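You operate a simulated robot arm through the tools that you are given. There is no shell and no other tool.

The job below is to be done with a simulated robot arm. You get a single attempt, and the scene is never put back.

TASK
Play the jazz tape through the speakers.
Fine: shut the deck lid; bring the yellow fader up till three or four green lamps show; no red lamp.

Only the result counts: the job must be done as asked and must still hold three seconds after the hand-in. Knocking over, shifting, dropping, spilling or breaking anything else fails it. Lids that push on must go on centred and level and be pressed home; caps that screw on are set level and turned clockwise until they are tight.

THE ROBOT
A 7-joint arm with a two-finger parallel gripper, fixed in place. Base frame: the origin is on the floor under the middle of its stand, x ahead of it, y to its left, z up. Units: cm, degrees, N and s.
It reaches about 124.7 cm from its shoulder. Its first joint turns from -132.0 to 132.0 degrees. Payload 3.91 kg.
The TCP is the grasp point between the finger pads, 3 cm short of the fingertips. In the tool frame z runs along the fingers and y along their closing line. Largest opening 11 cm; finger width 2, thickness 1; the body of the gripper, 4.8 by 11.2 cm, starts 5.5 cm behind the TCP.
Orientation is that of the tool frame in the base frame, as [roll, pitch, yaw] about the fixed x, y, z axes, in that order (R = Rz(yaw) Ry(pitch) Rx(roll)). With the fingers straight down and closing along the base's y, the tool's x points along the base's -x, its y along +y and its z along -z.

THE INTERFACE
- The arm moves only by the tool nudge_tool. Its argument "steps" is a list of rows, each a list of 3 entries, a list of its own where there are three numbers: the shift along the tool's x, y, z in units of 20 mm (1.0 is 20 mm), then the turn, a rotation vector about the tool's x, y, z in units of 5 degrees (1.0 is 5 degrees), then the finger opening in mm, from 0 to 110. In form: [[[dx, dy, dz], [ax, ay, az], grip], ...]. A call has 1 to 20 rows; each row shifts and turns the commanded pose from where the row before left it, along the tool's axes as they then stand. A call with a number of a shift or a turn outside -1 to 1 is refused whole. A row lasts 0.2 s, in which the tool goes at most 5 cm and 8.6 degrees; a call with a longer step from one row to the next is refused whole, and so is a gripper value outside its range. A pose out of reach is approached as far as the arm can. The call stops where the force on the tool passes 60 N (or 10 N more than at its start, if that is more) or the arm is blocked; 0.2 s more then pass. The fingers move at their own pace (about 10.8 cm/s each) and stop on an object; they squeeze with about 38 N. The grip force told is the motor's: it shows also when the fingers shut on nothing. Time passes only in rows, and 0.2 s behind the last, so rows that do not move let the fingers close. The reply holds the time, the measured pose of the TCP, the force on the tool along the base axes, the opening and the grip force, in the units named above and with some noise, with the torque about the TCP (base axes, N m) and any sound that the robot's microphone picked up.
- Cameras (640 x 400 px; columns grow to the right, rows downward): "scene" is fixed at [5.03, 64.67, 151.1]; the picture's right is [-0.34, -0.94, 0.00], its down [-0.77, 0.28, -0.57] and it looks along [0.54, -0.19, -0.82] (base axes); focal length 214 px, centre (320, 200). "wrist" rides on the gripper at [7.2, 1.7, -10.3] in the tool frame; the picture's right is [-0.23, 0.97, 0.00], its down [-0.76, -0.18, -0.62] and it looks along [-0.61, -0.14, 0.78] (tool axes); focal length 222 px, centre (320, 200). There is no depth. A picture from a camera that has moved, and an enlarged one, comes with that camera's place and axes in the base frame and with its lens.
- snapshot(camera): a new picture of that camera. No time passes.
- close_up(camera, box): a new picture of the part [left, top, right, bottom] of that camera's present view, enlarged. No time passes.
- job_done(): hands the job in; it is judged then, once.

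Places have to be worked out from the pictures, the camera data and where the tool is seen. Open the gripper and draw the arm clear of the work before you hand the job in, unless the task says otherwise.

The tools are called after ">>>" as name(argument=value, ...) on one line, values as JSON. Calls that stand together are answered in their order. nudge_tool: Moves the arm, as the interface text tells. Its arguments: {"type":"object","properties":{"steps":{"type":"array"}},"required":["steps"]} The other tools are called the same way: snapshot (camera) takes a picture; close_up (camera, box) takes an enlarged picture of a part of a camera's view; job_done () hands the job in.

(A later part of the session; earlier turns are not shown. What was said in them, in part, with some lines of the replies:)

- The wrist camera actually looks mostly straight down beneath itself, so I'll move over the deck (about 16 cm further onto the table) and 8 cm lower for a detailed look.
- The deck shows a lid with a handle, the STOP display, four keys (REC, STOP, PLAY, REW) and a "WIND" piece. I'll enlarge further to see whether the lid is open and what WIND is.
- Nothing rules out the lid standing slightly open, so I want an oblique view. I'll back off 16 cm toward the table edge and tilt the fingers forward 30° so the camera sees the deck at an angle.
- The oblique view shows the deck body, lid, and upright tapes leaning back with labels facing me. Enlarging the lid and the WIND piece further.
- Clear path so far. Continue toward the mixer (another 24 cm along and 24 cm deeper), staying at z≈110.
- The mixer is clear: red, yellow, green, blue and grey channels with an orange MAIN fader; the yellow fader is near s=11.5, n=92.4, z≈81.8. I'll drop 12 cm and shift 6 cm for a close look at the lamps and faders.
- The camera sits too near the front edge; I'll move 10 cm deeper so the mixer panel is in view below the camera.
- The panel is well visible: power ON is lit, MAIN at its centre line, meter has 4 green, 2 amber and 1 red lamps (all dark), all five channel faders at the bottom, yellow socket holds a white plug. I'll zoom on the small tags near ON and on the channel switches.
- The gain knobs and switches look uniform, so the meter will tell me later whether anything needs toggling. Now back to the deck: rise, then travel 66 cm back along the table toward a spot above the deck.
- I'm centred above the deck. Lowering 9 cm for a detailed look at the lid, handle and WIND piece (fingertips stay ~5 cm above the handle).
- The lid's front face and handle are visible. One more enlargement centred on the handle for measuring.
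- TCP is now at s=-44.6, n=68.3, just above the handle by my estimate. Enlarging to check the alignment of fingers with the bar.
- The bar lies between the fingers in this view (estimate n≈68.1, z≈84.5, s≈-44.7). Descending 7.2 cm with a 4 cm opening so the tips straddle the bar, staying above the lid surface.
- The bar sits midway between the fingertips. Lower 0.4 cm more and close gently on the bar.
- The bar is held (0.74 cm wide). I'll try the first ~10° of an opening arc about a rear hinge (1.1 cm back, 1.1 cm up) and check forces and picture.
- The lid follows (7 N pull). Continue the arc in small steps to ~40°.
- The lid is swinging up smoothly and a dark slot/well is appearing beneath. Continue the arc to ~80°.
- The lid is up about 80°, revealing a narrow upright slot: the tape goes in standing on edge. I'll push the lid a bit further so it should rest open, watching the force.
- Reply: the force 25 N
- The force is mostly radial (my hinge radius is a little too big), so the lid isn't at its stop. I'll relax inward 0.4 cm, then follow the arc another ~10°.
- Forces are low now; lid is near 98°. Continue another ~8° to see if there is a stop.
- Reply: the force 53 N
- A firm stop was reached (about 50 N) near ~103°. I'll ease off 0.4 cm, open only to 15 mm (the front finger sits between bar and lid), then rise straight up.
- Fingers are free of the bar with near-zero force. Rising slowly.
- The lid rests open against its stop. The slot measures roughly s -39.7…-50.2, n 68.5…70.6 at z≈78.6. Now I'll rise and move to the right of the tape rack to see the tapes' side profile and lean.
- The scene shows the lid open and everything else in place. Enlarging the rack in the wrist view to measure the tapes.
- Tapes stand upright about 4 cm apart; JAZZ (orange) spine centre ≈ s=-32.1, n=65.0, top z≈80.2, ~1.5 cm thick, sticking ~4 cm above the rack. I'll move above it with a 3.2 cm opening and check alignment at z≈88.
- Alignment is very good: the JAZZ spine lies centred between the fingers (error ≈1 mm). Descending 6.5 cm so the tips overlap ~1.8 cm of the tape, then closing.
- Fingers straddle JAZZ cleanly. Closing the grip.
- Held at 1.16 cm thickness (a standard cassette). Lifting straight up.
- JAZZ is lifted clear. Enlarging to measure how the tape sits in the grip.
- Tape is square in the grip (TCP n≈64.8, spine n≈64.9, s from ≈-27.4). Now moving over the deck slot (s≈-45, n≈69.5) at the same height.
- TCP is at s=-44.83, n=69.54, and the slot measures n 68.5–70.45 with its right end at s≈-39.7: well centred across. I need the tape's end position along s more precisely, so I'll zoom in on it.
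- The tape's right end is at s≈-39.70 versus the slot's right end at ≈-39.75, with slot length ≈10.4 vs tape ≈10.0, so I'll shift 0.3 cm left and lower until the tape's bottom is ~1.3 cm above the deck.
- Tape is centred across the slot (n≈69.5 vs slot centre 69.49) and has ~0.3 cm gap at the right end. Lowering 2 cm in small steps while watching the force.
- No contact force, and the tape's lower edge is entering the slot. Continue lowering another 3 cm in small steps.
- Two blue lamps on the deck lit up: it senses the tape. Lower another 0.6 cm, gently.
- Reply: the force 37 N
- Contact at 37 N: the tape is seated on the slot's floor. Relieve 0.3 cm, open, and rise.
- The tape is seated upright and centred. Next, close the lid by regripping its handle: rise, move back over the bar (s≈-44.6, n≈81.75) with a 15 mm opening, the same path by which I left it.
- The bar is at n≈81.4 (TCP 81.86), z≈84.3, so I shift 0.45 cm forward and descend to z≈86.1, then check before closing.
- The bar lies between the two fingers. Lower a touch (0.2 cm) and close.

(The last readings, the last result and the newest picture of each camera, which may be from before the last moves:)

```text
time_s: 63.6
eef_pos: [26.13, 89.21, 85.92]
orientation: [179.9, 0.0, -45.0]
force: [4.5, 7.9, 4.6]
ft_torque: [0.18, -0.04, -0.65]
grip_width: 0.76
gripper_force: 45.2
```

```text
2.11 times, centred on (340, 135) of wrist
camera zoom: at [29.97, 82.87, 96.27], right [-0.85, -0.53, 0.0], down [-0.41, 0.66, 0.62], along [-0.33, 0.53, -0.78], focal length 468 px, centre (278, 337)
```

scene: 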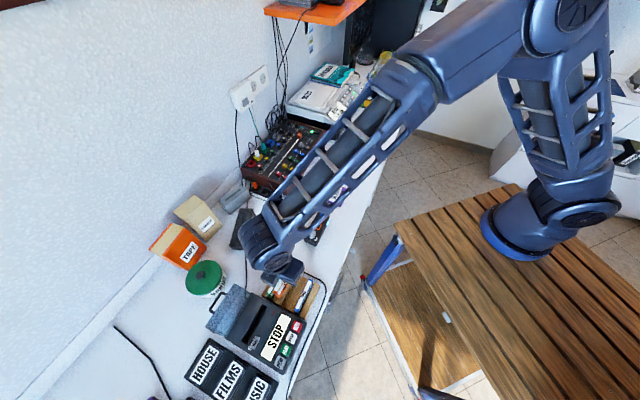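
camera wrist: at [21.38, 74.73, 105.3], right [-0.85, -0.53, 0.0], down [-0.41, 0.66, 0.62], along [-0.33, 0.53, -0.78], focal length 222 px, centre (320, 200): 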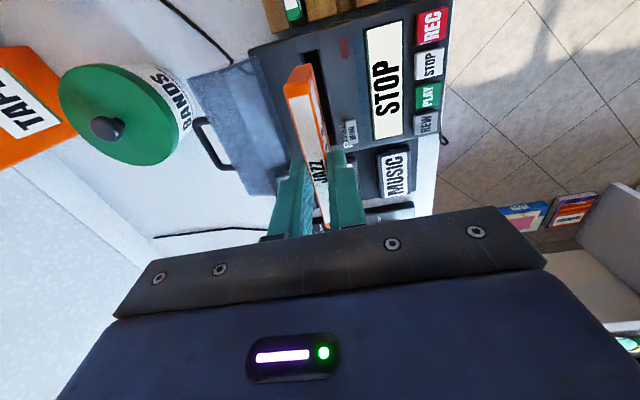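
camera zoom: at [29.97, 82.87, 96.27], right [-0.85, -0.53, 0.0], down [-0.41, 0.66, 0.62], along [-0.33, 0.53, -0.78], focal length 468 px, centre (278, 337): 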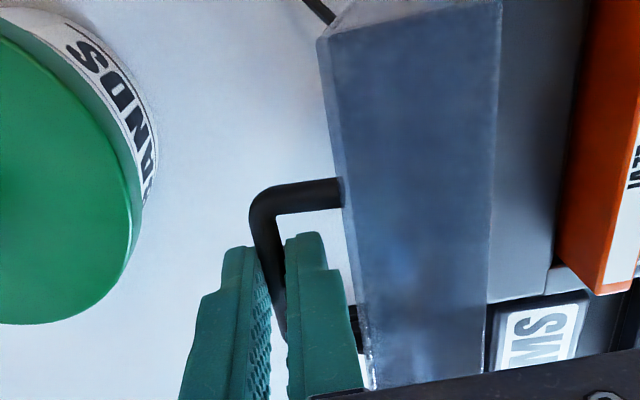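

Bar held again (0.76 cm). Reversing the arc about the hinge (n≈74.8, z≈78.9, radius ≈8.68): first 30°, then check forces.

>>> nudge_tool(steps=[[[0, 0.315, -0.355], [0, 0, 0], 0], [[0, 0.46, -0.395], [0, 0, 0], 0], [[0, 0.505, -0.33], [0, 0, 0], 0], [[0, 0.55, -0.255], [0, 0, 0], 0]])

>>> close_up(camera="wrist", box=[220, 20, 460, 230])

```text
time_s: 64.6
eef_pos: [23.54, 86.46, 88.83]
orientation: [-179.9, 0.0, -44.9]
force: [3.7, 9.7, 22.1]
ft_torque: [0.12, -0.11, -0.62]
grip_width: 0.76
gripper_force: 44.8
```

```text
1.90 times, centred on (340, 125) of wrist
camera zoom: at [27.34, 80.21, 99.03], right [-0.85, -0.53, 0.0], down [-0.41, 0.66, 0.62], along [-0.33, 0.53, -0.78], focal length 423 px, centre (282, 343)
```

zoom: 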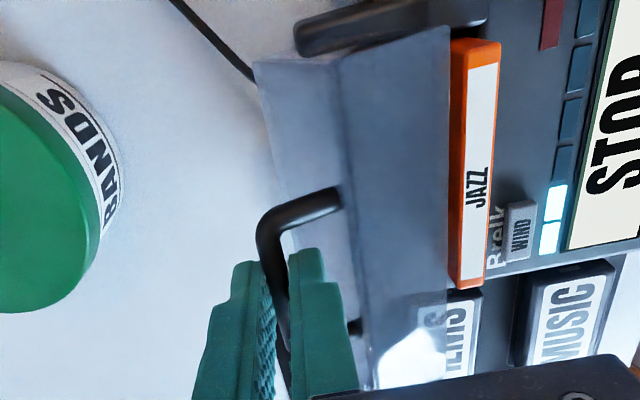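

Lid follows; the upward reaction means my arc is slightly low, so I'll add 0.2 cm and continue through the top.

>>> nudge_tool(steps=[[[0, 0.55, -0.28], [0, 0, 0], 0], [[0, 0.595, -0.095], [0, 0, 0], 0], [[0, 0.605, -0.01], [0, 0, 0], 0]])

>>> close_up(camera="wrist", box=[220, 20, 460, 230])

```text
time_s: 65.4
eef_pos: [21.01, 84.0, 89.25]
orientation: [179.9, -0.1, -45.0]
force: [0.0, 0.3, -2.5]
ft_torque: [-0.04, -0.09, -0.46]
grip_width: 0.73
gripper_force: 44.9
```

```text
1.90 times, centred on (340, 125) of wrist
camera zoom: at [24.84, 77.74, 99.52], right [-0.85, -0.53, 0.0], down [-0.41, 0.67, 0.62], along [-0.33, 0.53, -0.78], focal length 423 px, centre (282, 343)
```

zoom: 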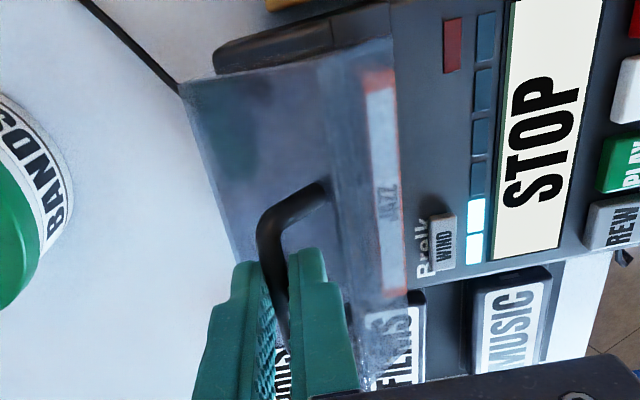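

Forces are now near zero with the lid about halfway down. Continue the arc toward closed.

>>> nudge_tool(steps=[[[0, 0.605, 0.075], [0, 0, 0], 0], [[0, 0.585, 0.155], [0, 0, 0], 0], [[0, 0.555, 0.24], [0, 0, 0], 0], [[0, 0.52, 0.31], [0, 0, 0], 0]])

>>> close_up(camera="wrist", box=[220, 20, 460, 230])

```text
time_s: 66.4
eef_pos: [17.95, 80.88, 87.75]
orientation: [179.9, -0.1, -45.1]
force: [0.9, 0.5, -0.8]
ft_torque: [-0.03, -0.15, -0.18]
grip_width: 0.73
gripper_force: 44.7
```

```text
1.90 times, centred on (340, 125) of wrist
camera zoom: at [21.7, 74.58, 98.14], right [-0.85, -0.53, 0.0], down [-0.41, 0.66, 0.62], along [-0.33, 0.53, -0.78], focal length 423 px, centre (282, 343)
```

zoom: 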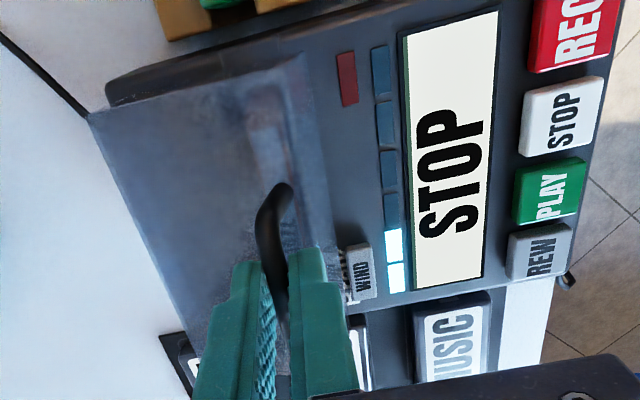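

The lid is nearly down with no reaction force. Finishing the last ~15° of the arc.

>>> nudge_tool(steps=[[[0, 0.47, 0.38], [0, 0, 0], 0], [[0, 0.3, 0.3], [0, 0, 0], 0]])

>>> close_up(camera="wrist", box=[220, 20, 460, 230])

```text
time_s: 67.0
eef_pos: [16.64, 79.73, 86.52]
orientation: [180.0, 0.0, -45.1]
force: [4.5, -2.5, -0.4]
ft_torque: [-0.09, -0.26, -0.01]
grip_width: 0.73
gripper_force: 44.6
```

```text
1.90 times, centred on (340, 125) of wrist
camera zoom: at [20.61, 73.5, 96.79], right [-0.85, -0.53, 0.0], down [-0.41, 0.66, 0.62], along [-0.33, 0.53, -0.78], focal length 423 px, centre (282, 343)
```

zoom: 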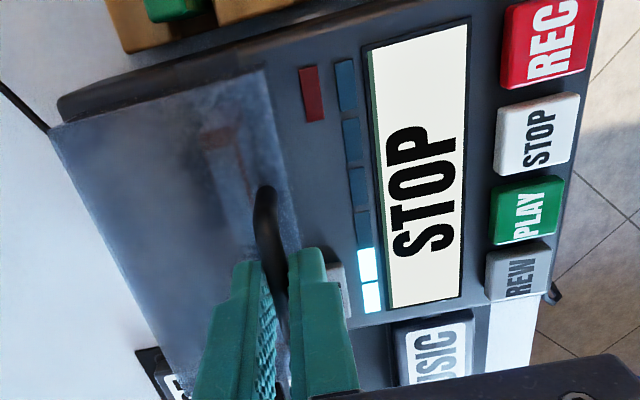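

About 0.3–0.4 cm from the earlier closed height. Pressing down the last bit while watching the force.

>>> nudge_tool(steps=[[[0, 0.05, 0.12], [0, 0, 0], 0], [[0, 0, 0.12], [0, 0, 0], 0]])

```text
time_s: 67.6
eef_pos: [16.61, 79.68, 86.31]
orientation: [-179.8, 0.2, -45.0]
force: [7.1, -13.0, 33.8]
ft_torque: [-0.27, -0.13, 0.0]
grip_width: 0.76
gripper_force: 45.2
```

Lid is home (34 N reaction). Ease off, open to 30 mm, and lift away to inspect.

>>> nudge_tool(steps=[[[0, 0, -0.15], [0, 0, 0], 0], [[0, 0, 0], [0, 0, 0], 15], [[0, 0, 0], [0, 0, 0], 30], [[0, 0, -0.5], [0, 0, 0], 30], [[0, 0, -1], [0, 0, 0], 30], [[0, 0, -1], [0, 0, 0], 30], [[0, 0, -1], [0, 0, 0], 30]])

>>> snapshot(camera="wrist")

>>> close_up(camera="wrist", box=[220, 0, 460, 220])

```text
time_s: 69.2
eef_pos: [16.69, 79.7, 93.38]
orientation: [-180.0, 0.0, -44.9]
force: [-0.4, -0.2, -0.5]
ft_torque: [0.0, -0.01, -0.01]
grip_width: 3.01
gripper_force: 0.1
```

```text
taken
camera wrist: at [20.53, 73.45, 103.58], right [-0.85, -0.53, 0.0], down [-0.41, 0.66, 0.62], along [-0.33, 0.53, -0.78], focal length 222 px, centre (320, 200)
```

wrist: 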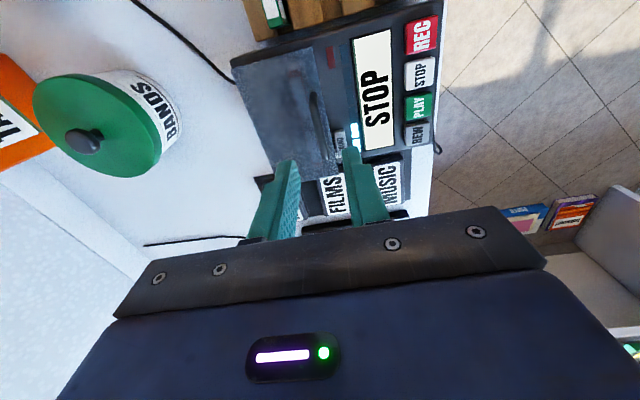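

```text
1.82 times, centred on (340, 110) of wrist
camera zoom: at [20.53, 73.45, 103.58], right [-0.85, -0.53, 0.0], down [-0.41, 0.66, 0.62], along [-0.33, 0.53, -0.78], focal length 404 px, centre (284, 364)
```

zoom: 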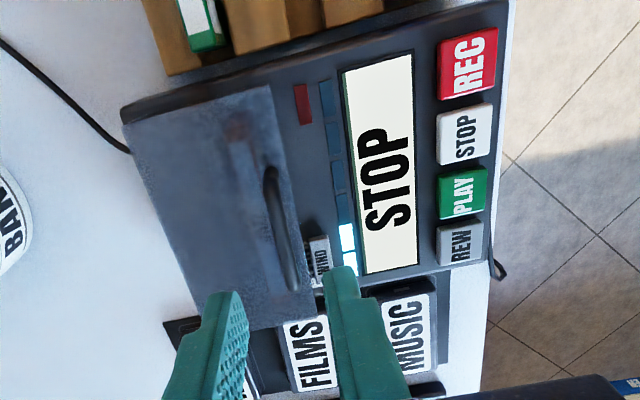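

Lid is closed flush. PLAY key triangulates to s≈-46.5, n≈58.0, top z≈79.2. Moving closed fingers above it at a safe height and checking.

>>> nudge_tool(steps=[[[-0.3, 1, 0], [0, 0, 0], 10], [[-0.3, 1, 0], [0, 0, 0], 0], [[-0.38, 1, 0], [0, 0, 0], 0], [[0, 1, 0], [0, 0, 0], 0], [[0, 1, 0], [0, 0, 0], 0], [[0, 0.08, 1], [0, 0, 0], 0], [[0, 0, 1], [0, 0, 0], 0], [[0, 0, 1], [0, 0, 0], 0], [[0, 0, 0], [0, 0, 0], 0]])

>>> snapshot(camera="wrist")

>>> close_up(camera="wrist", box=[230, 30, 430, 230])

>>> close_up(camera="scene", box=[210, 270, 330, 390])

```text
time_s: 71.2
eef_pos: [8.18, 73.9, 87.31]
orientation: [180.0, -0.1, -44.9]
force: [-0.5, 0.2, -0.1]
ft_torque: [-0.02, 0.01, -0.01]
grip_width: 0.0
gripper_force: 37.3
```

```text
taken
camera wrist: at [11.98, 67.62, 97.55], right [-0.85, -0.53, 0.0], down [-0.41, 0.66, 0.62], along [-0.33, 0.53, -0.78], focal length 222 px, centre (320, 200)
```

wrist: 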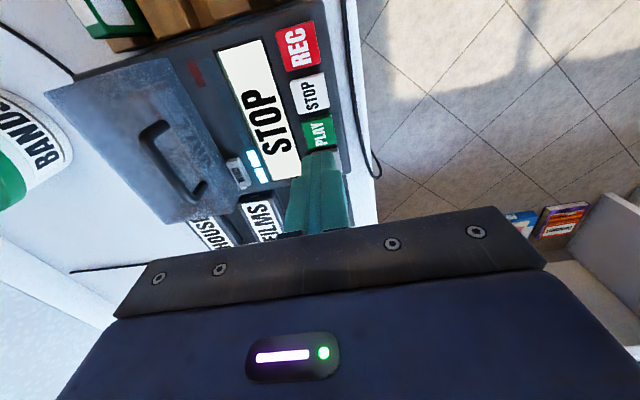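

```text
2.00 times, centred on (330, 130) of wrist
camera zoom: at [11.98, 67.62, 97.55], right [-0.85, -0.53, 0.0], down [-0.41, 0.66, 0.62], along [-0.33, 0.53, -0.78], focal length 444 px, centre (300, 340)
```

zoom: 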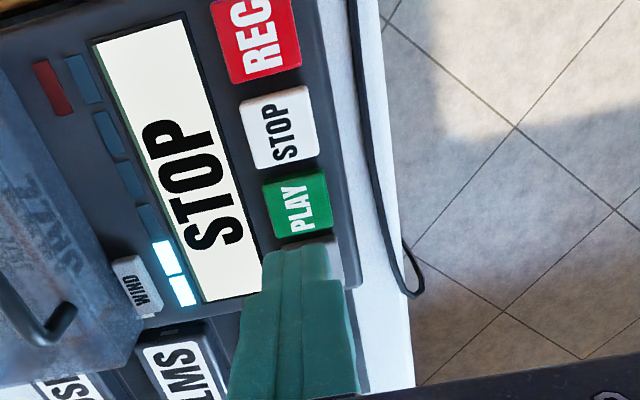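

```text
3.33 times, centred on (270, 330) of scene
camera zoom: at [5.03, 64.67, 151.1], right [-0.34, -0.94, 0.0], down [-0.77, 0.28, -0.57], along [0.54, -0.19, -0.82], focal length 715 px, centre (487, -233)
```

zoom: 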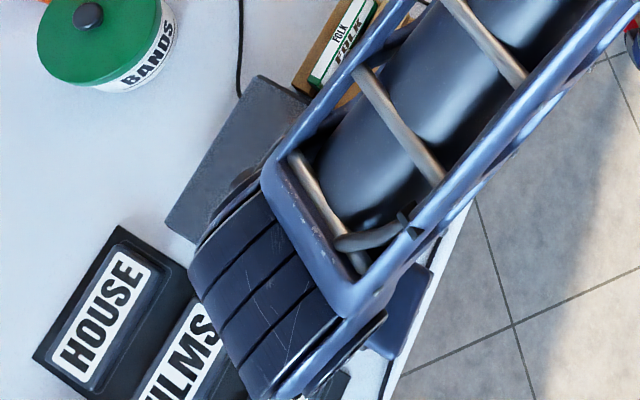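

PLAY's centre computes to s=-46.48, n=58.02 and the TCP is at s=-46.47, n=58.04: dead on. Lowering to just above the key, then pressing in small steps.

>>> nudge_tool(steps=[[[0, 0, 1], [0, 0, 0], 0], [[0, 0, 1], [0, 0, 0], 0], [[0, 0, 0.3], [0, 0, 0], 0], [[0, 0, 0.1], [0, 0, 0], 0], [[0, 0, 0.1], [0, 0, 0], 0]])

>>> close_up(camera="wrist", box=[130, 30, 430, 230])

```text
time_s: 72.4
eef_pos: [8.15, 73.89, 82.27]
orientation: [-180.0, 0.0, -44.8]
force: [-1.1, -0.5, 0.8]
ft_torque: [-0.01, 0.05, 0.0]
grip_width: 0.0
gripper_force: 37.9
heard: click
```

```text
2.00 times, centred on (280, 130) of wrist
camera zoom: at [11.96, 67.64, 92.56], right [-0.85, -0.53, 0.0], down [-0.41, 0.66, 0.62], along [-0.33, 0.53, -0.78], focal length 444 px, centre (400, 340)
```

zoom: 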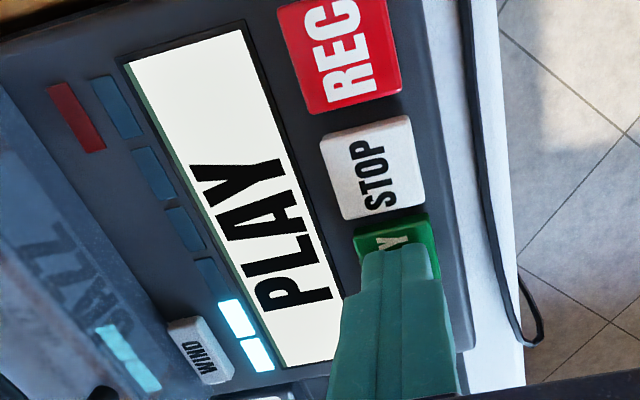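

A click was heard and the display reads PLAY. Rising and turning the tool back 90° so the fingers close across the fader's width and the camera faces the mixer.

>>> nudge_tool(steps=[[[0, 0, -0.5], [0, 0, 0], 0], [[0, 0, -1], [0, 0, 0], 0], [[0, 0, -1], [0, 0, 1], 0], [[0, 0, -1], [0, 0, 1], 0], [[0, 0, -1], [0, 0, 1], 20], [[0, 0, -1], [0, 0, 1], 40], [[0, 0, -1], [0, 0, 1], 40], [[0, 0, -1], [0, 0, 1], 40], [[0, 0, -1], [0, 0, 1], 40], [[0, 0, -1], [0, 0, 1], 40], [[0, 0, 0], [0, 0, 1], 40], [[0, 0, 0], [0, 0, 1], 40], [[0, 0, 0], [0, 0, 1], 40], [[0, 0, 0], [0, 0, 1], 40], [[0, 0, 0], [0, 0, 1], 40], [[0, 0, 0], [0, 0, 1], 40], [[0, 0, 0], [0, 0, 1], 40], [[0, 0, 0], [0, 0, 1], 40], [[0, 0, 0], [0, 0, 1], 40], [[0, 0, 0], [0, 0, 1], 40]])

>>> snapshot(camera="wrist")

>>> close_up(camera="scene", box=[170, 240, 350, 400])

>>> close_up(camera="scene", box=[230, 110, 330, 205])

```text
time_s: 76.6
eef_pos: [8.05, 73.8, 101.36]
orientation: [-180.0, -0.1, -135.0]
force: [-0.6, 0.6, 0.0]
ft_torque: [0.0, -0.01, 0.01]
grip_width: 4.02
gripper_force: 0.1
```

```text
taken
camera wrist: at [1.67, 69.99, 111.62], right [-0.53, 0.85, 0.0], down [0.66, 0.41, 0.62], along [0.53, 0.33, -0.78], focal length 222 px, centre (320, 200)
```

wrist: 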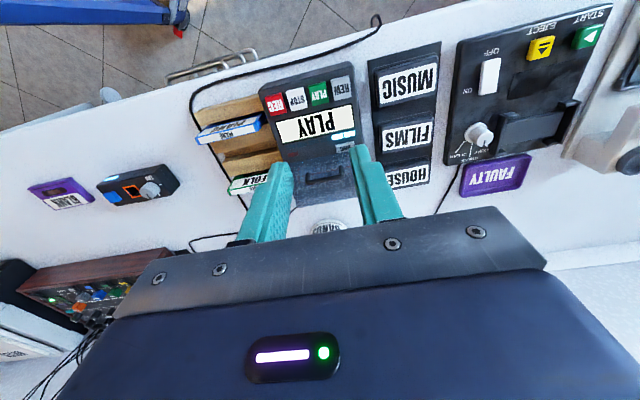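

```text
2.50 times, centred on (260, 320) of scene
camera zoom: at [5.03, 64.67, 151.1], right [-0.34, -0.94, 0.0], down [-0.77, 0.28, -0.57], along [0.54, -0.19, -0.82], focal length 536 px, centre (470, -100)
```

zoom: 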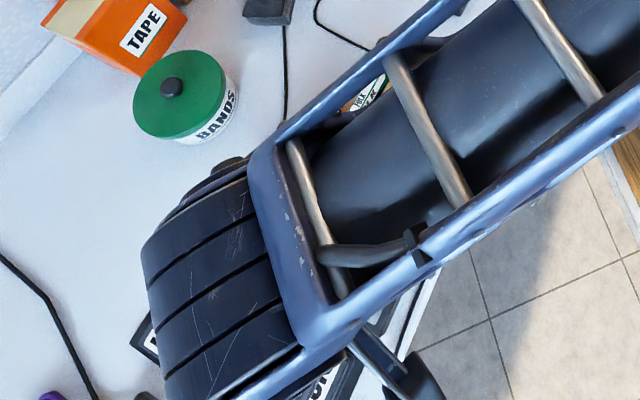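

```text
4.21 times, centred on (280, 158) of scene
camera zoom: at [5.03, 64.67, 151.1], right [-0.34, -0.94, 0.0], down [-0.77, 0.28, -0.57], along [0.54, -0.19, -0.82], focal length 903 px, centre (488, 379)
```

zoom: 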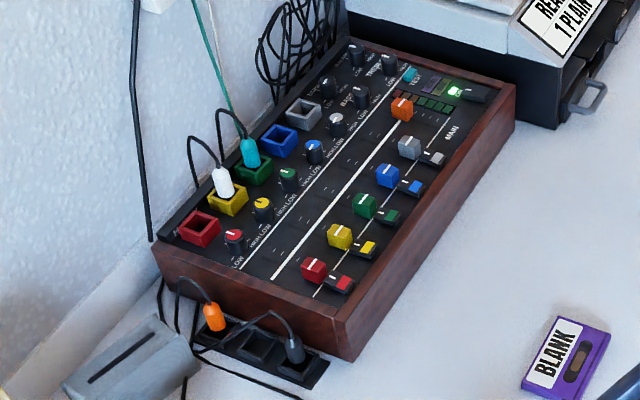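

PLAY is still shown on the deck. Now travelling along the table to the mixer's yellow fader (s≈11.5, n≈92.4).

>>> nudge_tool(steps=[[[-0.6, -1, 0], [0, 0, 0], 40], [[-0.6, -1, 0], [0, 0, 0], 40], [[-0.6, -1, 0], [0, 0, 0], 40], [[-0.6, -1, 0], [0, 0, 0], 40], [[-0.6, -1, 0], [0, 0, 0], 40], [[-0.6, -1, 0], [0, 0, 0], 40], [[-0.6, -1, 0], [0, 0, 0], 40], [[-0.6, -1, 0], [0, 0, 0], 40], [[-0.6, -1, 0], [0, 0, 0], 40], [[-0.6, -1, 0], [0, 0, 0], 40], [[-0.6, -1, 0], [0, 0, 0], 40], [[-0.6, -1, 0], [0, 0, 0], 40], [[-0.6, -1, 0], [0, 0, 0], 40], [[-0.6, -1, 0], [0, 0, 0], 40], [[-0.6, -1, 0], [0, 0, 0], 40], [[-0.6, -1, 0], [0, 0, 0], 40], [[-0.6, -1, 0], [0, 0, 0], 40], [[-0.6, -1, 0], [0, 0, 0], 40], [[-0.6, -1, 0], [0, 0, 0], 40], [[-0.6, -1, 0], [0, 0, 0], 40]])

>>> nudge_tool(steps=[[[-0.6, -1, 0], [0, 0, 0], 40], [[-0.6, -1, 0], [0, 0, 0], 40], [[-0.6, -1, 0], [0, 0, 0], 40], [[-0.6, -1, 0], [0, 0, 0], 40], [[-0.6, -1, 0], [0, 0, 0], 40], [[-0.6, -1, 0], [0, 0, 0], 40], [[-0.6, -1, 0], [0, 0, 0], 40], [[-0.6, -1, 0], [0, 0, 0], 40], [[-0.3, -1, 0], [0, 0, 0], 40]])

>>> snapshot(camera="wrist")

>>> close_up(camera="wrist", box=[130, 40, 430, 230])

```text
time_s: 80.8
eef_pos: [53.19, 62.62, 101.35]
orientation: [179.9, 0.1, -135.0]
force: [0.4, 0.2, -0.3]
ft_torque: [0.0, -0.06, 0.01]
grip_width: 4.01
gripper_force: 0.1
```

```text
time_s: 82.8
eef_pos: [73.25, 57.12, 101.27]
orientation: [-179.9, 0.0, -134.9]
force: [0.0, -0.2, 0.1]
ft_torque: [-0.01, -0.04, 0.01]
grip_width: 3.97
gripper_force: 0.1
```

```text
taken
camera wrist: at [66.92, 53.23, 111.56], right [-0.53, 0.85, 0.0], down [0.66, 0.41, 0.62], along [0.53, 0.33, -0.78], focal length 222 px, centre (320, 200)
```

wrist: 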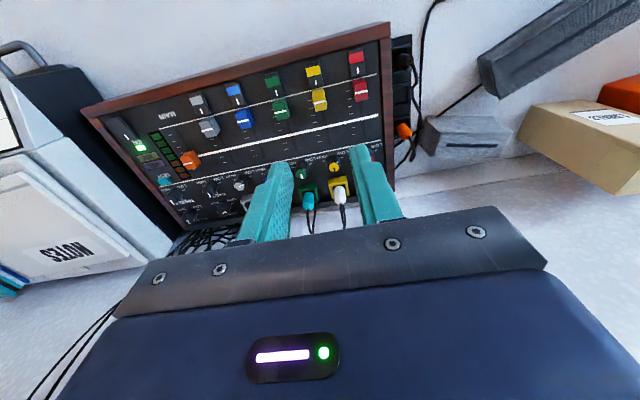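

```text
2.11 times, centred on (280, 135) of wrist
camera zoom: at [66.92, 53.23, 111.56], right [-0.53, 0.85, 0.0], down [0.66, 0.41, 0.62], along [0.53, 0.33, -0.78], focal length 468 px, centre (404, 337)
```

zoom: 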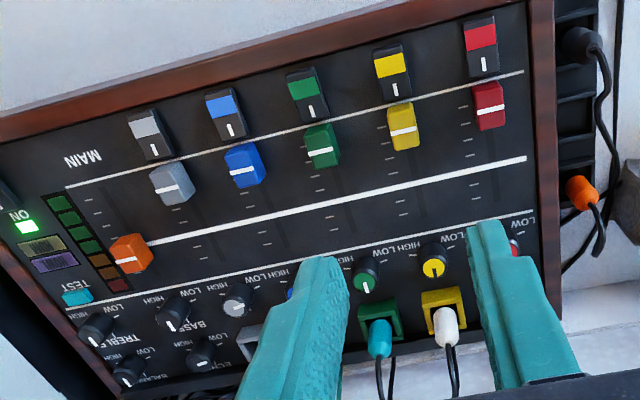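

Yellow fader's knob: s≈11.3, n≈92.25, top z≈82.3; scale's thick mid line at n≈96.4, top ≈100. I'll descend to z≈88 with a slight 0.7 cm depth offset (to stay clear of the rocker switch) and check alignment.

>>> nudge_tool(steps=[[[-0.35, 0.05, 1], [0, 0, 0], 40], [[0, 0, 1], [0, 0, 0], 40], [[0, 0, 1], [0, 0, 0], 40], [[0, 0, 1], [0, 0, 0], 40], [[0, 0, 1], [0, 0, 0], 35], [[0, 0, 1], [0, 0, 0], 35], [[0, 0, 0.5], [0, 0, 0], 35], [[0, 0, 0], [0, 0, 0], 35]])

>>> snapshot(camera="wrist")

>>> close_up(camera="wrist", box=[230, 20, 430, 200])

>>> close_up(camera="scene", box=[230, 100, 350, 205])

```text
time_s: 84.6
eef_pos: [73.75, 57.71, 88.31]
orientation: [180.0, 0.0, -134.9]
force: [0.0, 0.0, 0.0]
ft_torque: [0.01, 0.01, -0.01]
grip_width: 3.49
gripper_force: 0.1
```

```text
taken
camera wrist: at [67.36, 53.8, 98.57], right [-0.53, 0.85, 0.0], down [0.66, 0.41, 0.62], along [0.53, 0.33, -0.78], focal length 222 px, centre (320, 200)
```

wrist: 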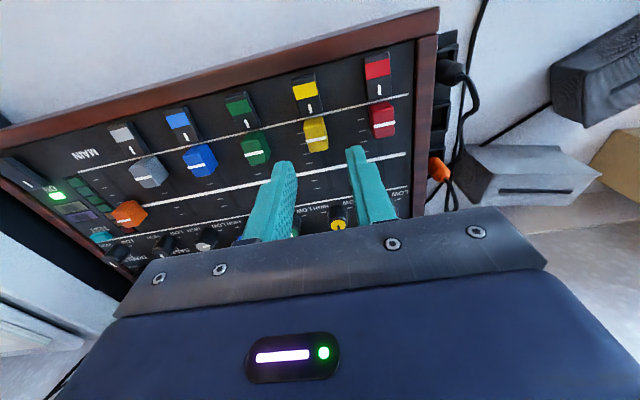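

```text
2.22 times, centred on (330, 110) of wrist
camera zoom: at [67.36, 53.8, 98.57], right [-0.53, 0.85, 0.0], down [0.66, 0.41, 0.62], along [0.53, 0.33, -0.78], focal length 494 px, centre (298, 400)
```

zoom: 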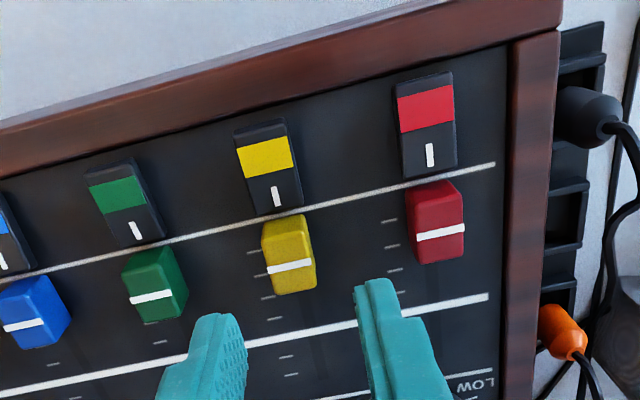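

```text
3.81 times, centred on (290, 152) of scene
camera zoom: at [5.03, 64.67, 151.1], right [-0.34, -0.94, 0.0], down [-0.77, 0.28, -0.57], along [0.54, -0.19, -0.82], focal length 817 px, centre (434, 381)
```

zoom: 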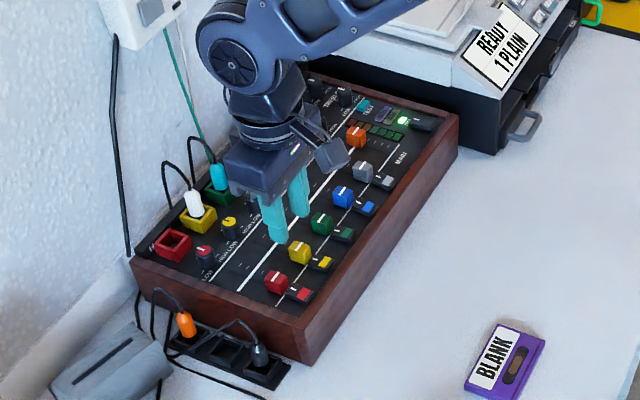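

Alignment: knob at s≈11.4, n≈92.55, top z≈82.1; TCP s=11.34, n=92.96, good. Descending ~4.2 cm so the tips reach ~1 cm below the knob's top, then close on it.

>>> nudge_tool(steps=[[[0, 0, 1], [0, 0, 0], 35], [[0, 0, 0.6], [0, 0, 0], 35], [[0, 0, 0.3], [0, 0, 0], 35], [[0, 0, 0.2], [0, 0, 0], 35], [[0, 0, 0], [0, 0, 0], 35]])

>>> close_up(camera="wrist", box=[230, 20, 430, 200])

```text
time_s: 85.8
eef_pos: [73.65, 57.63, 84.07]
orientation: [-180.0, 0.0, -134.8]
force: [-0.2, 0.6, -0.1]
ft_torque: [0.03, 0.02, 0.0]
grip_width: 3.5
gripper_force: 0.1
```

```text
2.22 times, centred on (330, 110) of wrist
camera zoom: at [67.35, 53.81, 94.38], right [-0.53, 0.85, 0.0], down [0.66, 0.41, 0.62], along [0.53, 0.33, -0.78], focal length 494 px, centre (298, 400)
```

zoom: 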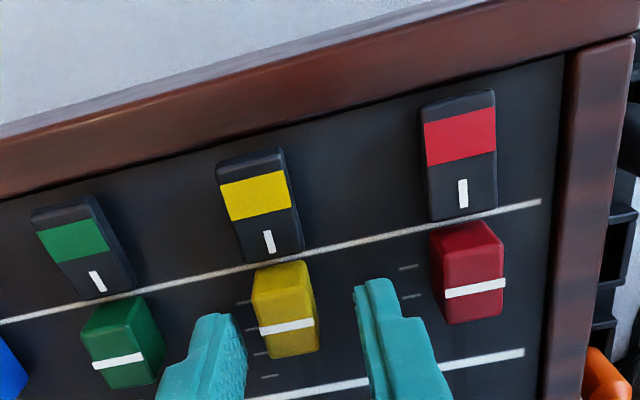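

The fingers straddle the yellow knob on both sides. Closing.

>>> nudge_tool(steps=[[[0, 0, 0], [0, 0, 0], 22], [[0, 0, 0], [0, 0, 0], 14], [[0, 0, 0], [0, 0, 0], 8], [[0, 0, 0], [0, 0, 0], 6], [[0, 0, 0], [0, 0, 0], 6]])

>>> snapshot(camera="wrist")

>>> close_up(camera="wrist", box=[230, 20, 430, 200])

```text
time_s: 87.0
eef_pos: [73.9, 57.5, 84.13]
orientation: [-179.9, 0.0, -134.9]
force: [17.5, -16.7, 1.3]
ft_torque: [-0.54, -0.38, 0.08]
grip_width: 1.6
gripper_force: 44.7
```

```text
taken
camera wrist: at [67.5, 53.68, 94.39], right [-0.53, 0.85, 0.0], down [0.66, 0.41, 0.62], along [0.53, 0.33, -0.78], focal length 222 px, centre (320, 200)
```

wrist: 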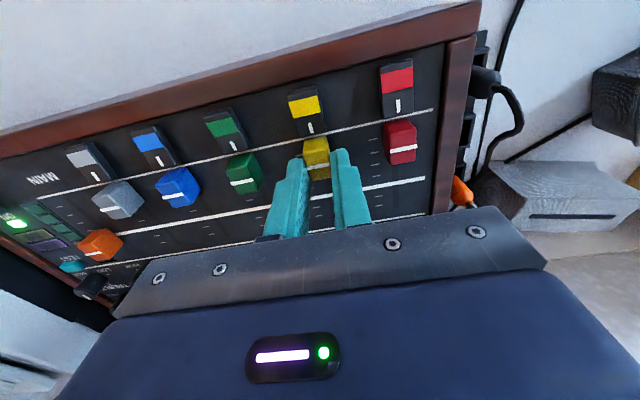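

```text
2.22 times, centred on (330, 110) of wrist
camera zoom: at [67.5, 53.68, 94.39], right [-0.53, 0.85, 0.0], down [0.66, 0.41, 0.62], along [0.53, 0.33, -0.78], focal length 494 px, centre (298, 400)
```

zoom: 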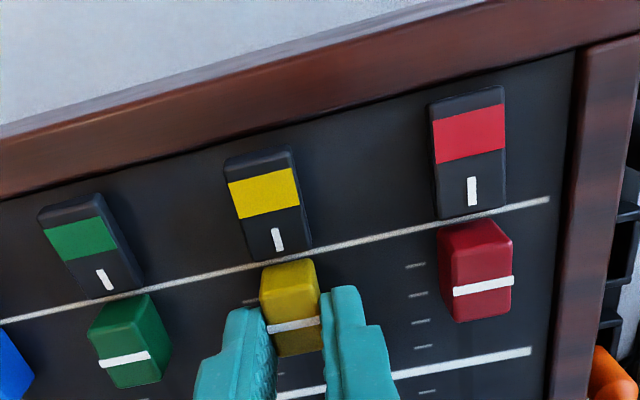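

Knob gripped (1.6 cm wide), with a sideways force from being ~0.2 cm off-centre; I'll correct that and start moving the fader up 1 cm.

>>> nudge_tool(steps=[[[0, -0.12, 0], [0, 0, 0], 6], [[-0.25, 0, 0], [0, 0, 0], 6], [[-0.25, 0, 0], [0, 0, 0], 6], [[0, 0, 0], [0, 0, 0], 6]])

>>> snapshot(camera="wrist")

>>> close_up(camera="wrist", box=[0, 120, 200, 290])

>>> close_up(camera="scene", box=[270, 100, 350, 170])

```text
time_s: 88.0
eef_pos: [74.71, 58.29, 84.24]
orientation: [-179.9, -0.1, -134.8]
force: [6.8, -7.0, -2.1]
ft_torque: [-0.19, -0.21, 0.0]
grip_width: 1.57
gripper_force: 45.5
```

```text
taken
camera wrist: at [68.2, 54.33, 94.4], right [-0.53, 0.85, 0.0], down [0.66, 0.41, 0.62], along [0.53, 0.33, -0.78], focal length 222 px, centre (320, 200)
```

wrist: 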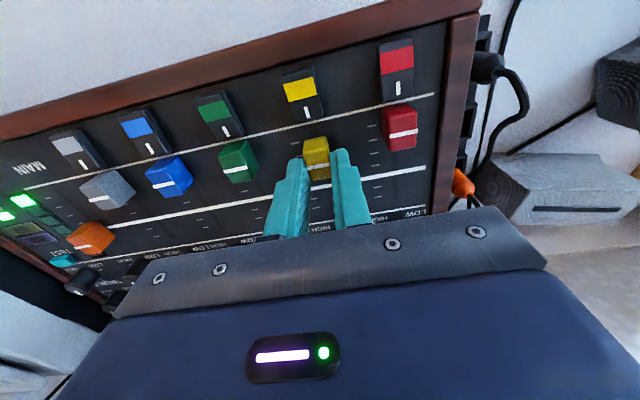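

```text
2.35 times, centred on (100, 205) of wrist
camera zoom: at [68.2, 54.33, 94.4], right [-0.53, 0.85, 0.0], down [0.66, 0.41, 0.62], along [0.53, 0.33, -0.78], focal length 523 px, centre (838, 188)
```

zoom: 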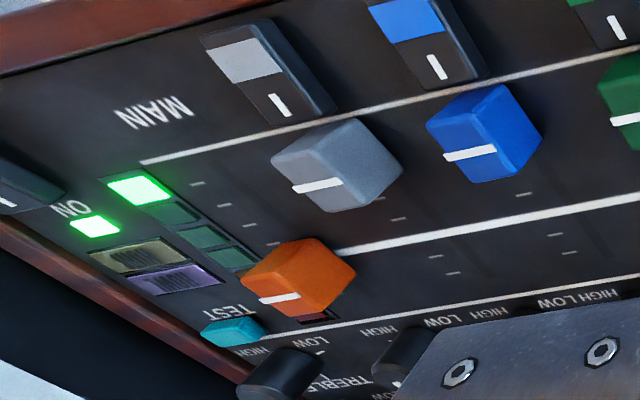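

```text
5.71 times, centred on (310, 135) of scene
camera zoom: at [5.03, 64.67, 151.1], right [-0.34, -0.94, 0.0], down [-0.77, 0.28, -0.57], along [0.54, -0.19, -0.82], focal length 1226 px, centre (377, 571)
```

zoom: 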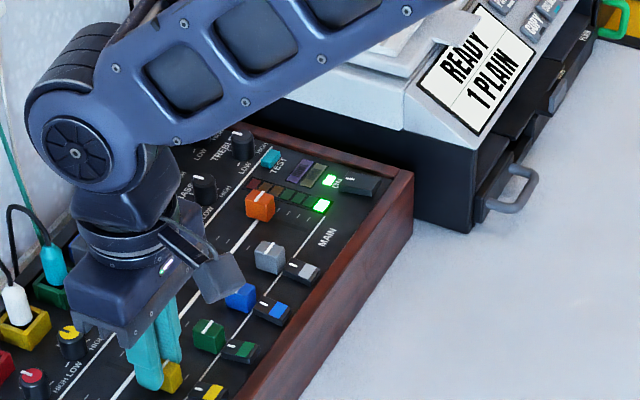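

The first green lamp lit after ~1 cm of travel: the signal is through. Continue up another 0.8 cm and check.

>>> nudge_tool(steps=[[[-0.2, -0.03, 0], [0, 0, 0], 6], [[-0.2, 0, 0], [0, 0, 0], 6], [[0, 0, 0], [0, 0, 0], 6]])

>>> close_up(camera="wrist", box=[0, 120, 200, 290])

>>> close_up(camera="scene", box=[270, 100, 350, 170])

```text
time_s: 88.8
eef_pos: [75.23, 58.81, 84.11]
orientation: [180.0, 0.0, -134.8]
force: [-0.9, -0.9, 2.0]
ft_torque: [-0.5, 0.55, -0.08]
grip_width: 1.58
gripper_force: 44.6
```

```text
2.35 times, centred on (100, 205) of wrist
camera zoom: at [68.79, 54.92, 94.39], right [-0.53, 0.85, 0.0], down [0.66, 0.41, 0.62], along [0.53, 0.33, -0.78], focal length 523 px, centre (838, 188)
```

zoom: 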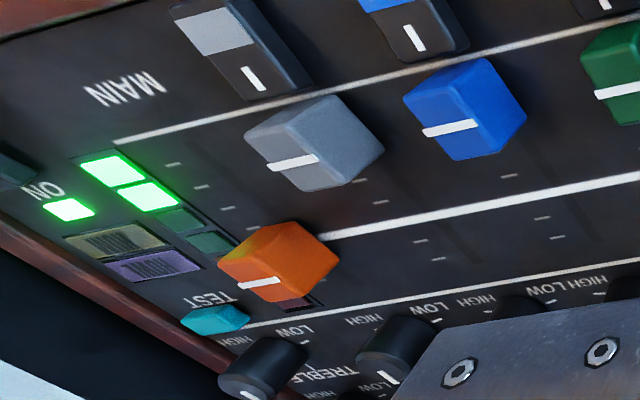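

```text
5.71 times, centred on (310, 135) of scene
camera zoom: at [5.03, 64.67, 151.1], right [-0.34, -0.94, 0.0], down [-0.77, 0.28, -0.57], along [0.54, -0.19, -0.82], focal length 1226 px, centre (377, 571)
```

zoom: 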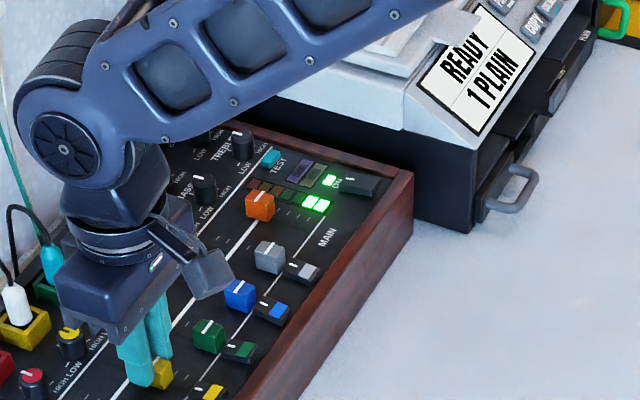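

Two green lamps now. Moving up another 0.8 cm.

>>> nudge_tool(steps=[[[-0.2, 0, 0], [0, 0, 0], 6], [[-0.2, 0, 0], [0, 0, 0], 6], [[0, 0, 0], [0, 0, 0], 6]])

>>> close_up(camera="wrist", box=[0, 120, 200, 290])

>>> close_up(camera="scene", box=[270, 100, 350, 170])

```text
time_s: 89.6
eef_pos: [75.79, 59.24, 84.05]
orientation: [180.0, 0.0, -134.9]
force: [-5.1, 4.9, -3.0]
ft_torque: [0.57, -0.32, -0.09]
grip_width: 1.56
gripper_force: 45.1
```

```text
2.35 times, centred on (100, 205) of wrist
camera zoom: at [69.35, 55.47, 94.39], right [-0.53, 0.85, 0.0], down [0.66, 0.41, 0.62], along [0.53, 0.33, -0.78], focal length 523 px, centre (838, 188)
```

zoom: 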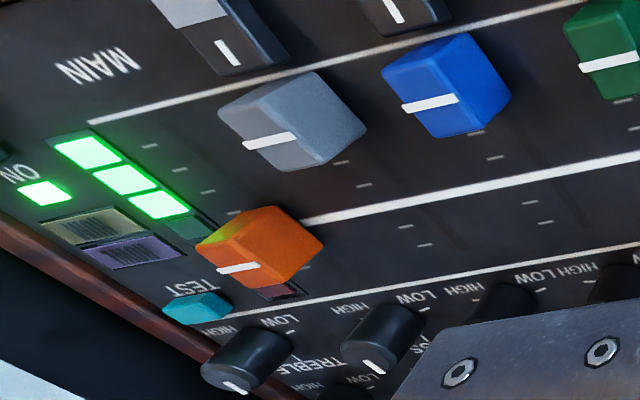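

```text
5.71 times, centred on (310, 135) of scene
camera zoom: at [5.03, 64.67, 151.1], right [-0.34, -0.94, 0.0], down [-0.77, 0.28, -0.57], along [0.54, -0.19, -0.82], focal length 1226 px, centre (377, 571)
```

zoom: 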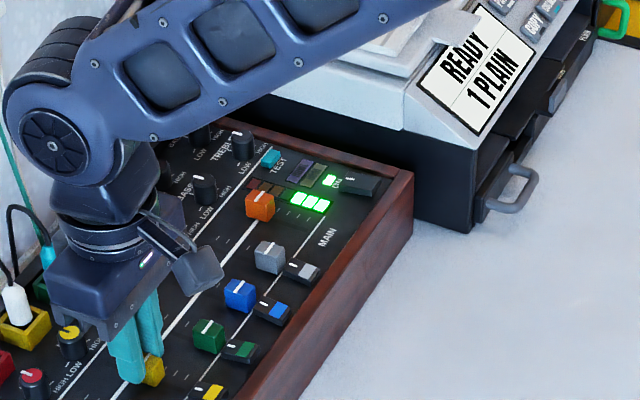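

Three green lamps are lit. I'll nudge 0.35 cm further to sit in the middle of the three-to-four band, then recheck.

>>> nudge_tool(steps=[[[-0.17, 0.03, 0], [0, 0, 0], 6], [[0, 0, 0], [0, 0, 0], 6], [[0, 0, 0], [0, 0, 0], 6]])

>>> close_up(camera="wrist", box=[0, 120, 200, 290])

>>> close_up(camera="scene", box=[270, 100, 350, 170])

```text
time_s: 90.4
eef_pos: [75.9, 59.54, 84.13]
orientation: [-180.0, 0.0, -135.0]
force: [-3.8, 2.6, -1.4]
ft_torque: [-0.52, 0.72, -0.05]
grip_width: 1.56
gripper_force: 44.8
```

```text
2.35 times, centred on (100, 205) of wrist
camera zoom: at [69.58, 55.73, 94.39], right [-0.53, 0.85, 0.0], down [0.66, 0.41, 0.62], along [0.53, 0.33, -0.78], focal length 523 px, centre (838, 188)
```

zoom: 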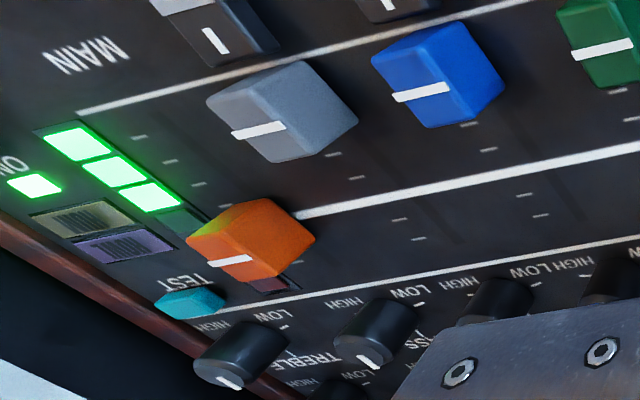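

```text
5.71 times, centred on (310, 135) of scene
camera zoom: at [5.03, 64.67, 151.1], right [-0.34, -0.94, 0.0], down [-0.77, 0.28, -0.57], along [0.54, -0.19, -0.82], focal length 1226 px, centre (377, 571)
```

zoom: 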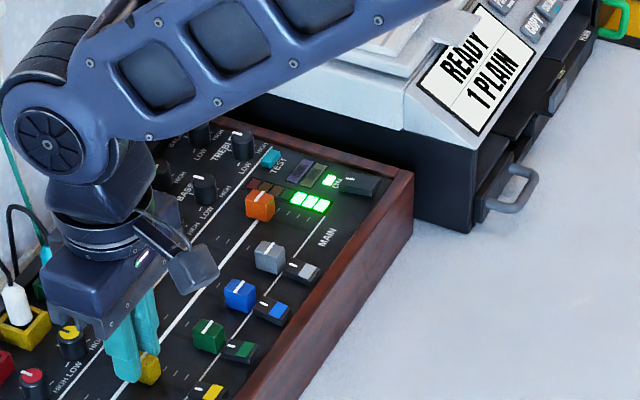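

Still three green, steady, no amber or red. Opening the fingers and lifting straight up, then rechecking.

>>> nudge_tool(steps=[[[0, 0, 0], [0, 0, 0], 20], [[0, 0, 0], [0, 0, 0], 35], [[0, 0, 0], [0, 0, 0], 35], [[0, 0, -0.5], [0, 0, 0], 35], [[0, 0, -1], [0, 0, 0], 35], [[0, 0, -1], [0, 0, 0], 35], [[0, 0, -1], [0, 0, 0], 35], [[0, 0, -1], [0, 0, 0], 35], [[0, 0, -1], [0, 0, 0], 35], [[0, 0, -1], [0, 0, 0], 35], [[0, 0, -1], [0, 0, 0], 35], [[0, 0, -1], [0, 0, 0], 35]])

>>> snapshot(camera="wrist")

>>> close_up(camera="wrist", box=[80, 40, 380, 220])

>>> close_up(camera="scene", box=[170, 240, 350, 400])

```text
time_s: 93.0
eef_pos: [75.88, 59.55, 101.03]
orientation: [-180.0, 0.1, -135.0]
force: [0.9, 0.4, -0.3]
ft_torque: [-0.03, 0.0, 0.0]
grip_width: 3.48
gripper_force: 0.0
```

```text
taken
camera wrist: at [69.6, 55.73, 111.44], right [-0.53, 0.85, 0.0], down [0.66, 0.41, 0.62], along [0.53, 0.33, -0.78], focal length 222 px, centre (320, 200)
```

wrist: 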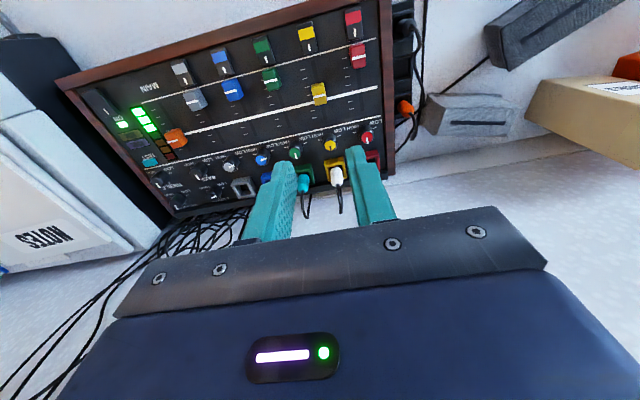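

```text
2.13 times, centred on (230, 130) of wrist
camera zoom: at [69.6, 55.73, 111.44], right [-0.53, 0.85, 0.0], down [0.66, 0.41, 0.62], along [0.53, 0.33, -0.78], focal length 474 px, centre (512, 349)
```

zoom: 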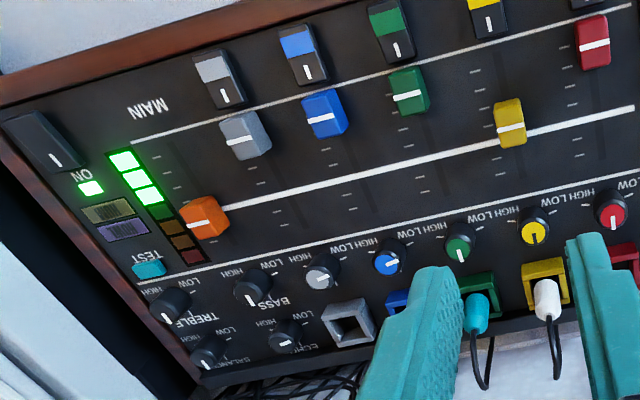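

```text
2.50 times, centred on (260, 320) of scene
camera zoom: at [5.03, 64.67, 151.1], right [-0.34, -0.94, 0.0], down [-0.77, 0.28, -0.57], along [0.54, -0.19, -0.82], focal length 536 px, centre (470, -100)
```

zoom: 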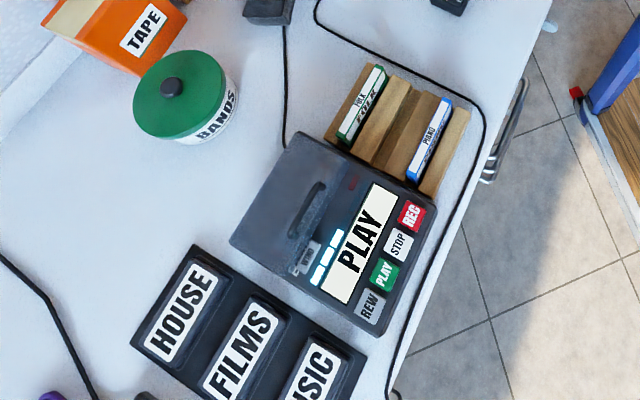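

Three greens hold after release; the deck shows PLAY with the lid shut. The microphone hasn't reported music, so before finishing I'll check the mixer's two small tag windows and look for speakers or an off switch.

>>> close_up(camera="wrist", box=[105, 85, 195, 185])

>>> snapshot(camera="scene")

>>> close_up(camera="scene", box=[340, 0, 450, 110])

>>> close_up(camera="scene", box=[250, 0, 360, 80])

```text
4.00 times, centred on (150, 135) of wrist
camera zoom: at [69.6, 55.73, 111.44], right [-0.53, 0.85, 0.0], down [0.66, 0.41, 0.62], along [0.53, 0.33, -0.78], focal length 888 px, centre (1000, 460)
```

zoom: 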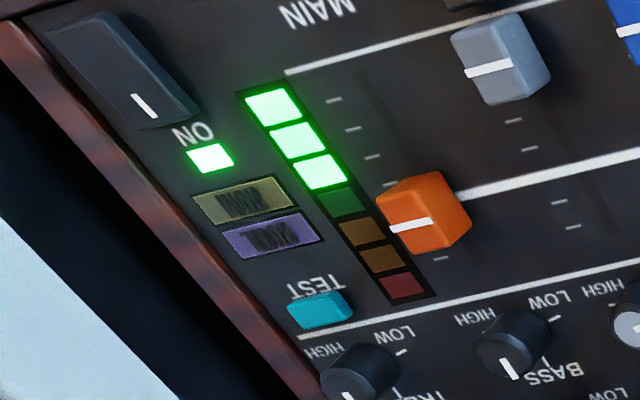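

```text
taken
```

scene: 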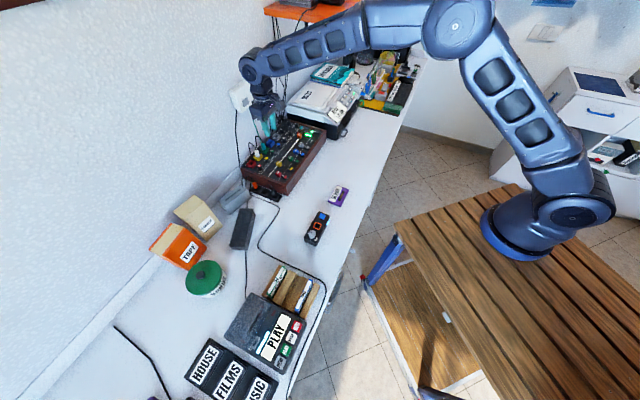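

```text
3.64 times, centred on (395, 55) of scene
camera zoom: at [5.03, 64.67, 151.1], right [-0.34, -0.94, 0.0], down [-0.77, 0.28, -0.57], along [0.54, -0.19, -0.82], focal length 780 px, centre (47, 727)
```

zoom: 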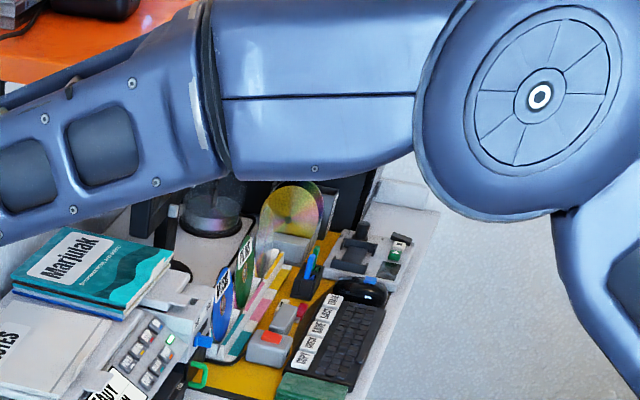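

```text
5.00 times, centred on (305, 40) of scene
camera zoom: at [5.03, 64.67, 151.1], right [-0.34, -0.94, 0.0], down [-0.77, 0.28, -0.57], along [0.54, -0.19, -0.82], focal length 1072 px, centre (395, 1000)
```

zoom: 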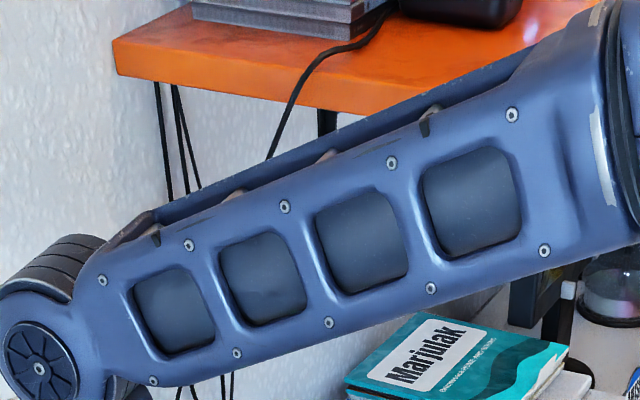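

The meter holds at three greens, warning tags are dark, power is on, and the speaker gear on the shelf isn't touched. Withdrawing the arm back over the table edge, clear of the mixer.

>>> nudge_tool(steps=[[[0, 0, -1], [0, 0, 0], 60], [[0.5, 0, -1], [0, 0, 0], 60], [[1, 0, -1], [0, 0, 0], 60], [[1, 0, 0], [0, 0, 0], 60], [[1, 0, 0], [0, 0, 0], 60], [[1, 0, 0], [0, 0, 0], 60], [[1, 0, 0], [0, 0, 0], 60], [[1, 0, 0], [0, 0, 0], 60], [[1, 0, 0], [0, 0, 0], 60], [[1, 0, 0], [0, 0, 0], 60], [[1, 0, 0], [0, 0, 0], 60], [[1, 0, 0], [0, 0, 0], 60], [[1, 0, 0], [0, 0, 0], 60], [[1, 0, 0], [0, 0, 0], 60]])

>>> snapshot(camera="scene")

>>> close_up(camera="scene", box=[230, 100, 350, 205])

>>> close_up(camera="scene", box=[170, 240, 350, 400])

```text
time_s: 96.0
eef_pos: [58.32, 41.96, 107.14]
orientation: [179.9, 0.1, -134.9]
force: [-0.1, 0.2, -0.6]
ft_torque: [0.02, 0.0, -0.01]
grip_width: 5.99
gripper_force: 0.0
```

```text
taken
```

scene: 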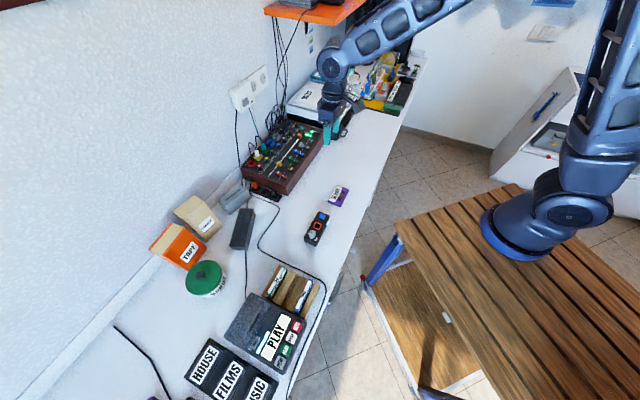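

```text
3.81 times, centred on (290, 152) of scene
camera zoom: at [5.03, 64.67, 151.1], right [-0.34, -0.94, 0.0], down [-0.77, 0.28, -0.57], along [0.54, -0.19, -0.82], focal length 817 px, centre (434, 381)
```

zoom: 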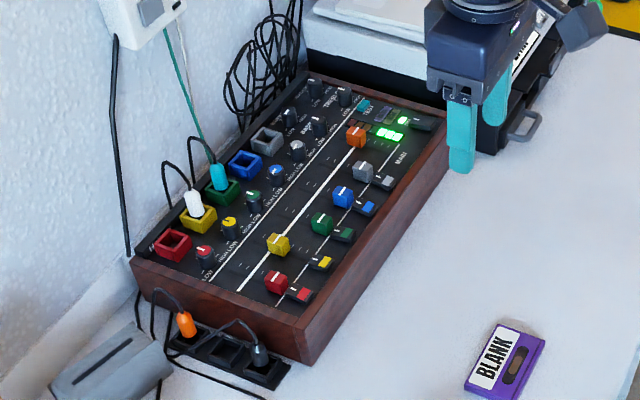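

```text
2.50 times, centred on (260, 320) of scene
camera zoom: at [5.03, 64.67, 151.1], right [-0.34, -0.94, 0.0], down [-0.77, 0.28, -0.57], along [0.54, -0.19, -0.82], focal length 536 px, centre (470, -100)
```

zoom: 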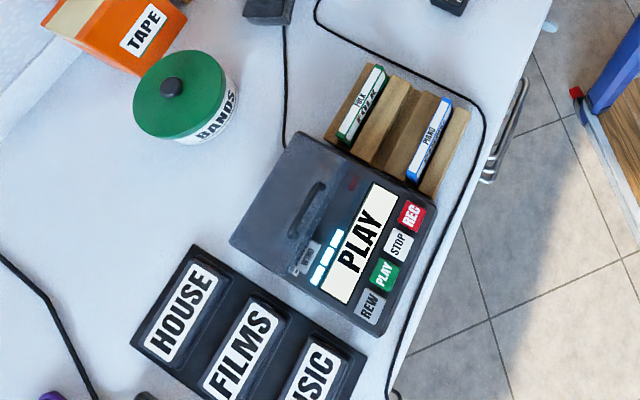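

The arm is clear with the gripper open. The deck shows PLAY with its lid shut, the meter holds at three green lamps with no amber or red, and nothing else has moved. Handing in.

>>> job_done()

```text
The job is handed in.
```

The jazz tape is playing. It's in the deck with the lid shut, and the display reads PLAY.

- **Level:** the yellow fader is up and the meter holds steady at three green lamps, with no amber or red.
- **Speakers:** I couldn't confirm the sound itself. The meter shows signal at the mixer, but the microphone only picked up the click of the PLAY key.
- **Tape position:** I didn't rewind it. Two of the deck's six blue lamps lit when the tape went in, and a third came on during play. They probably show position, so it likely started about a third of the way in.
- **Everything else:** nothing else appears to have moved or been knocked over. The gripper is open and the arm is clear of the deck and mixer.
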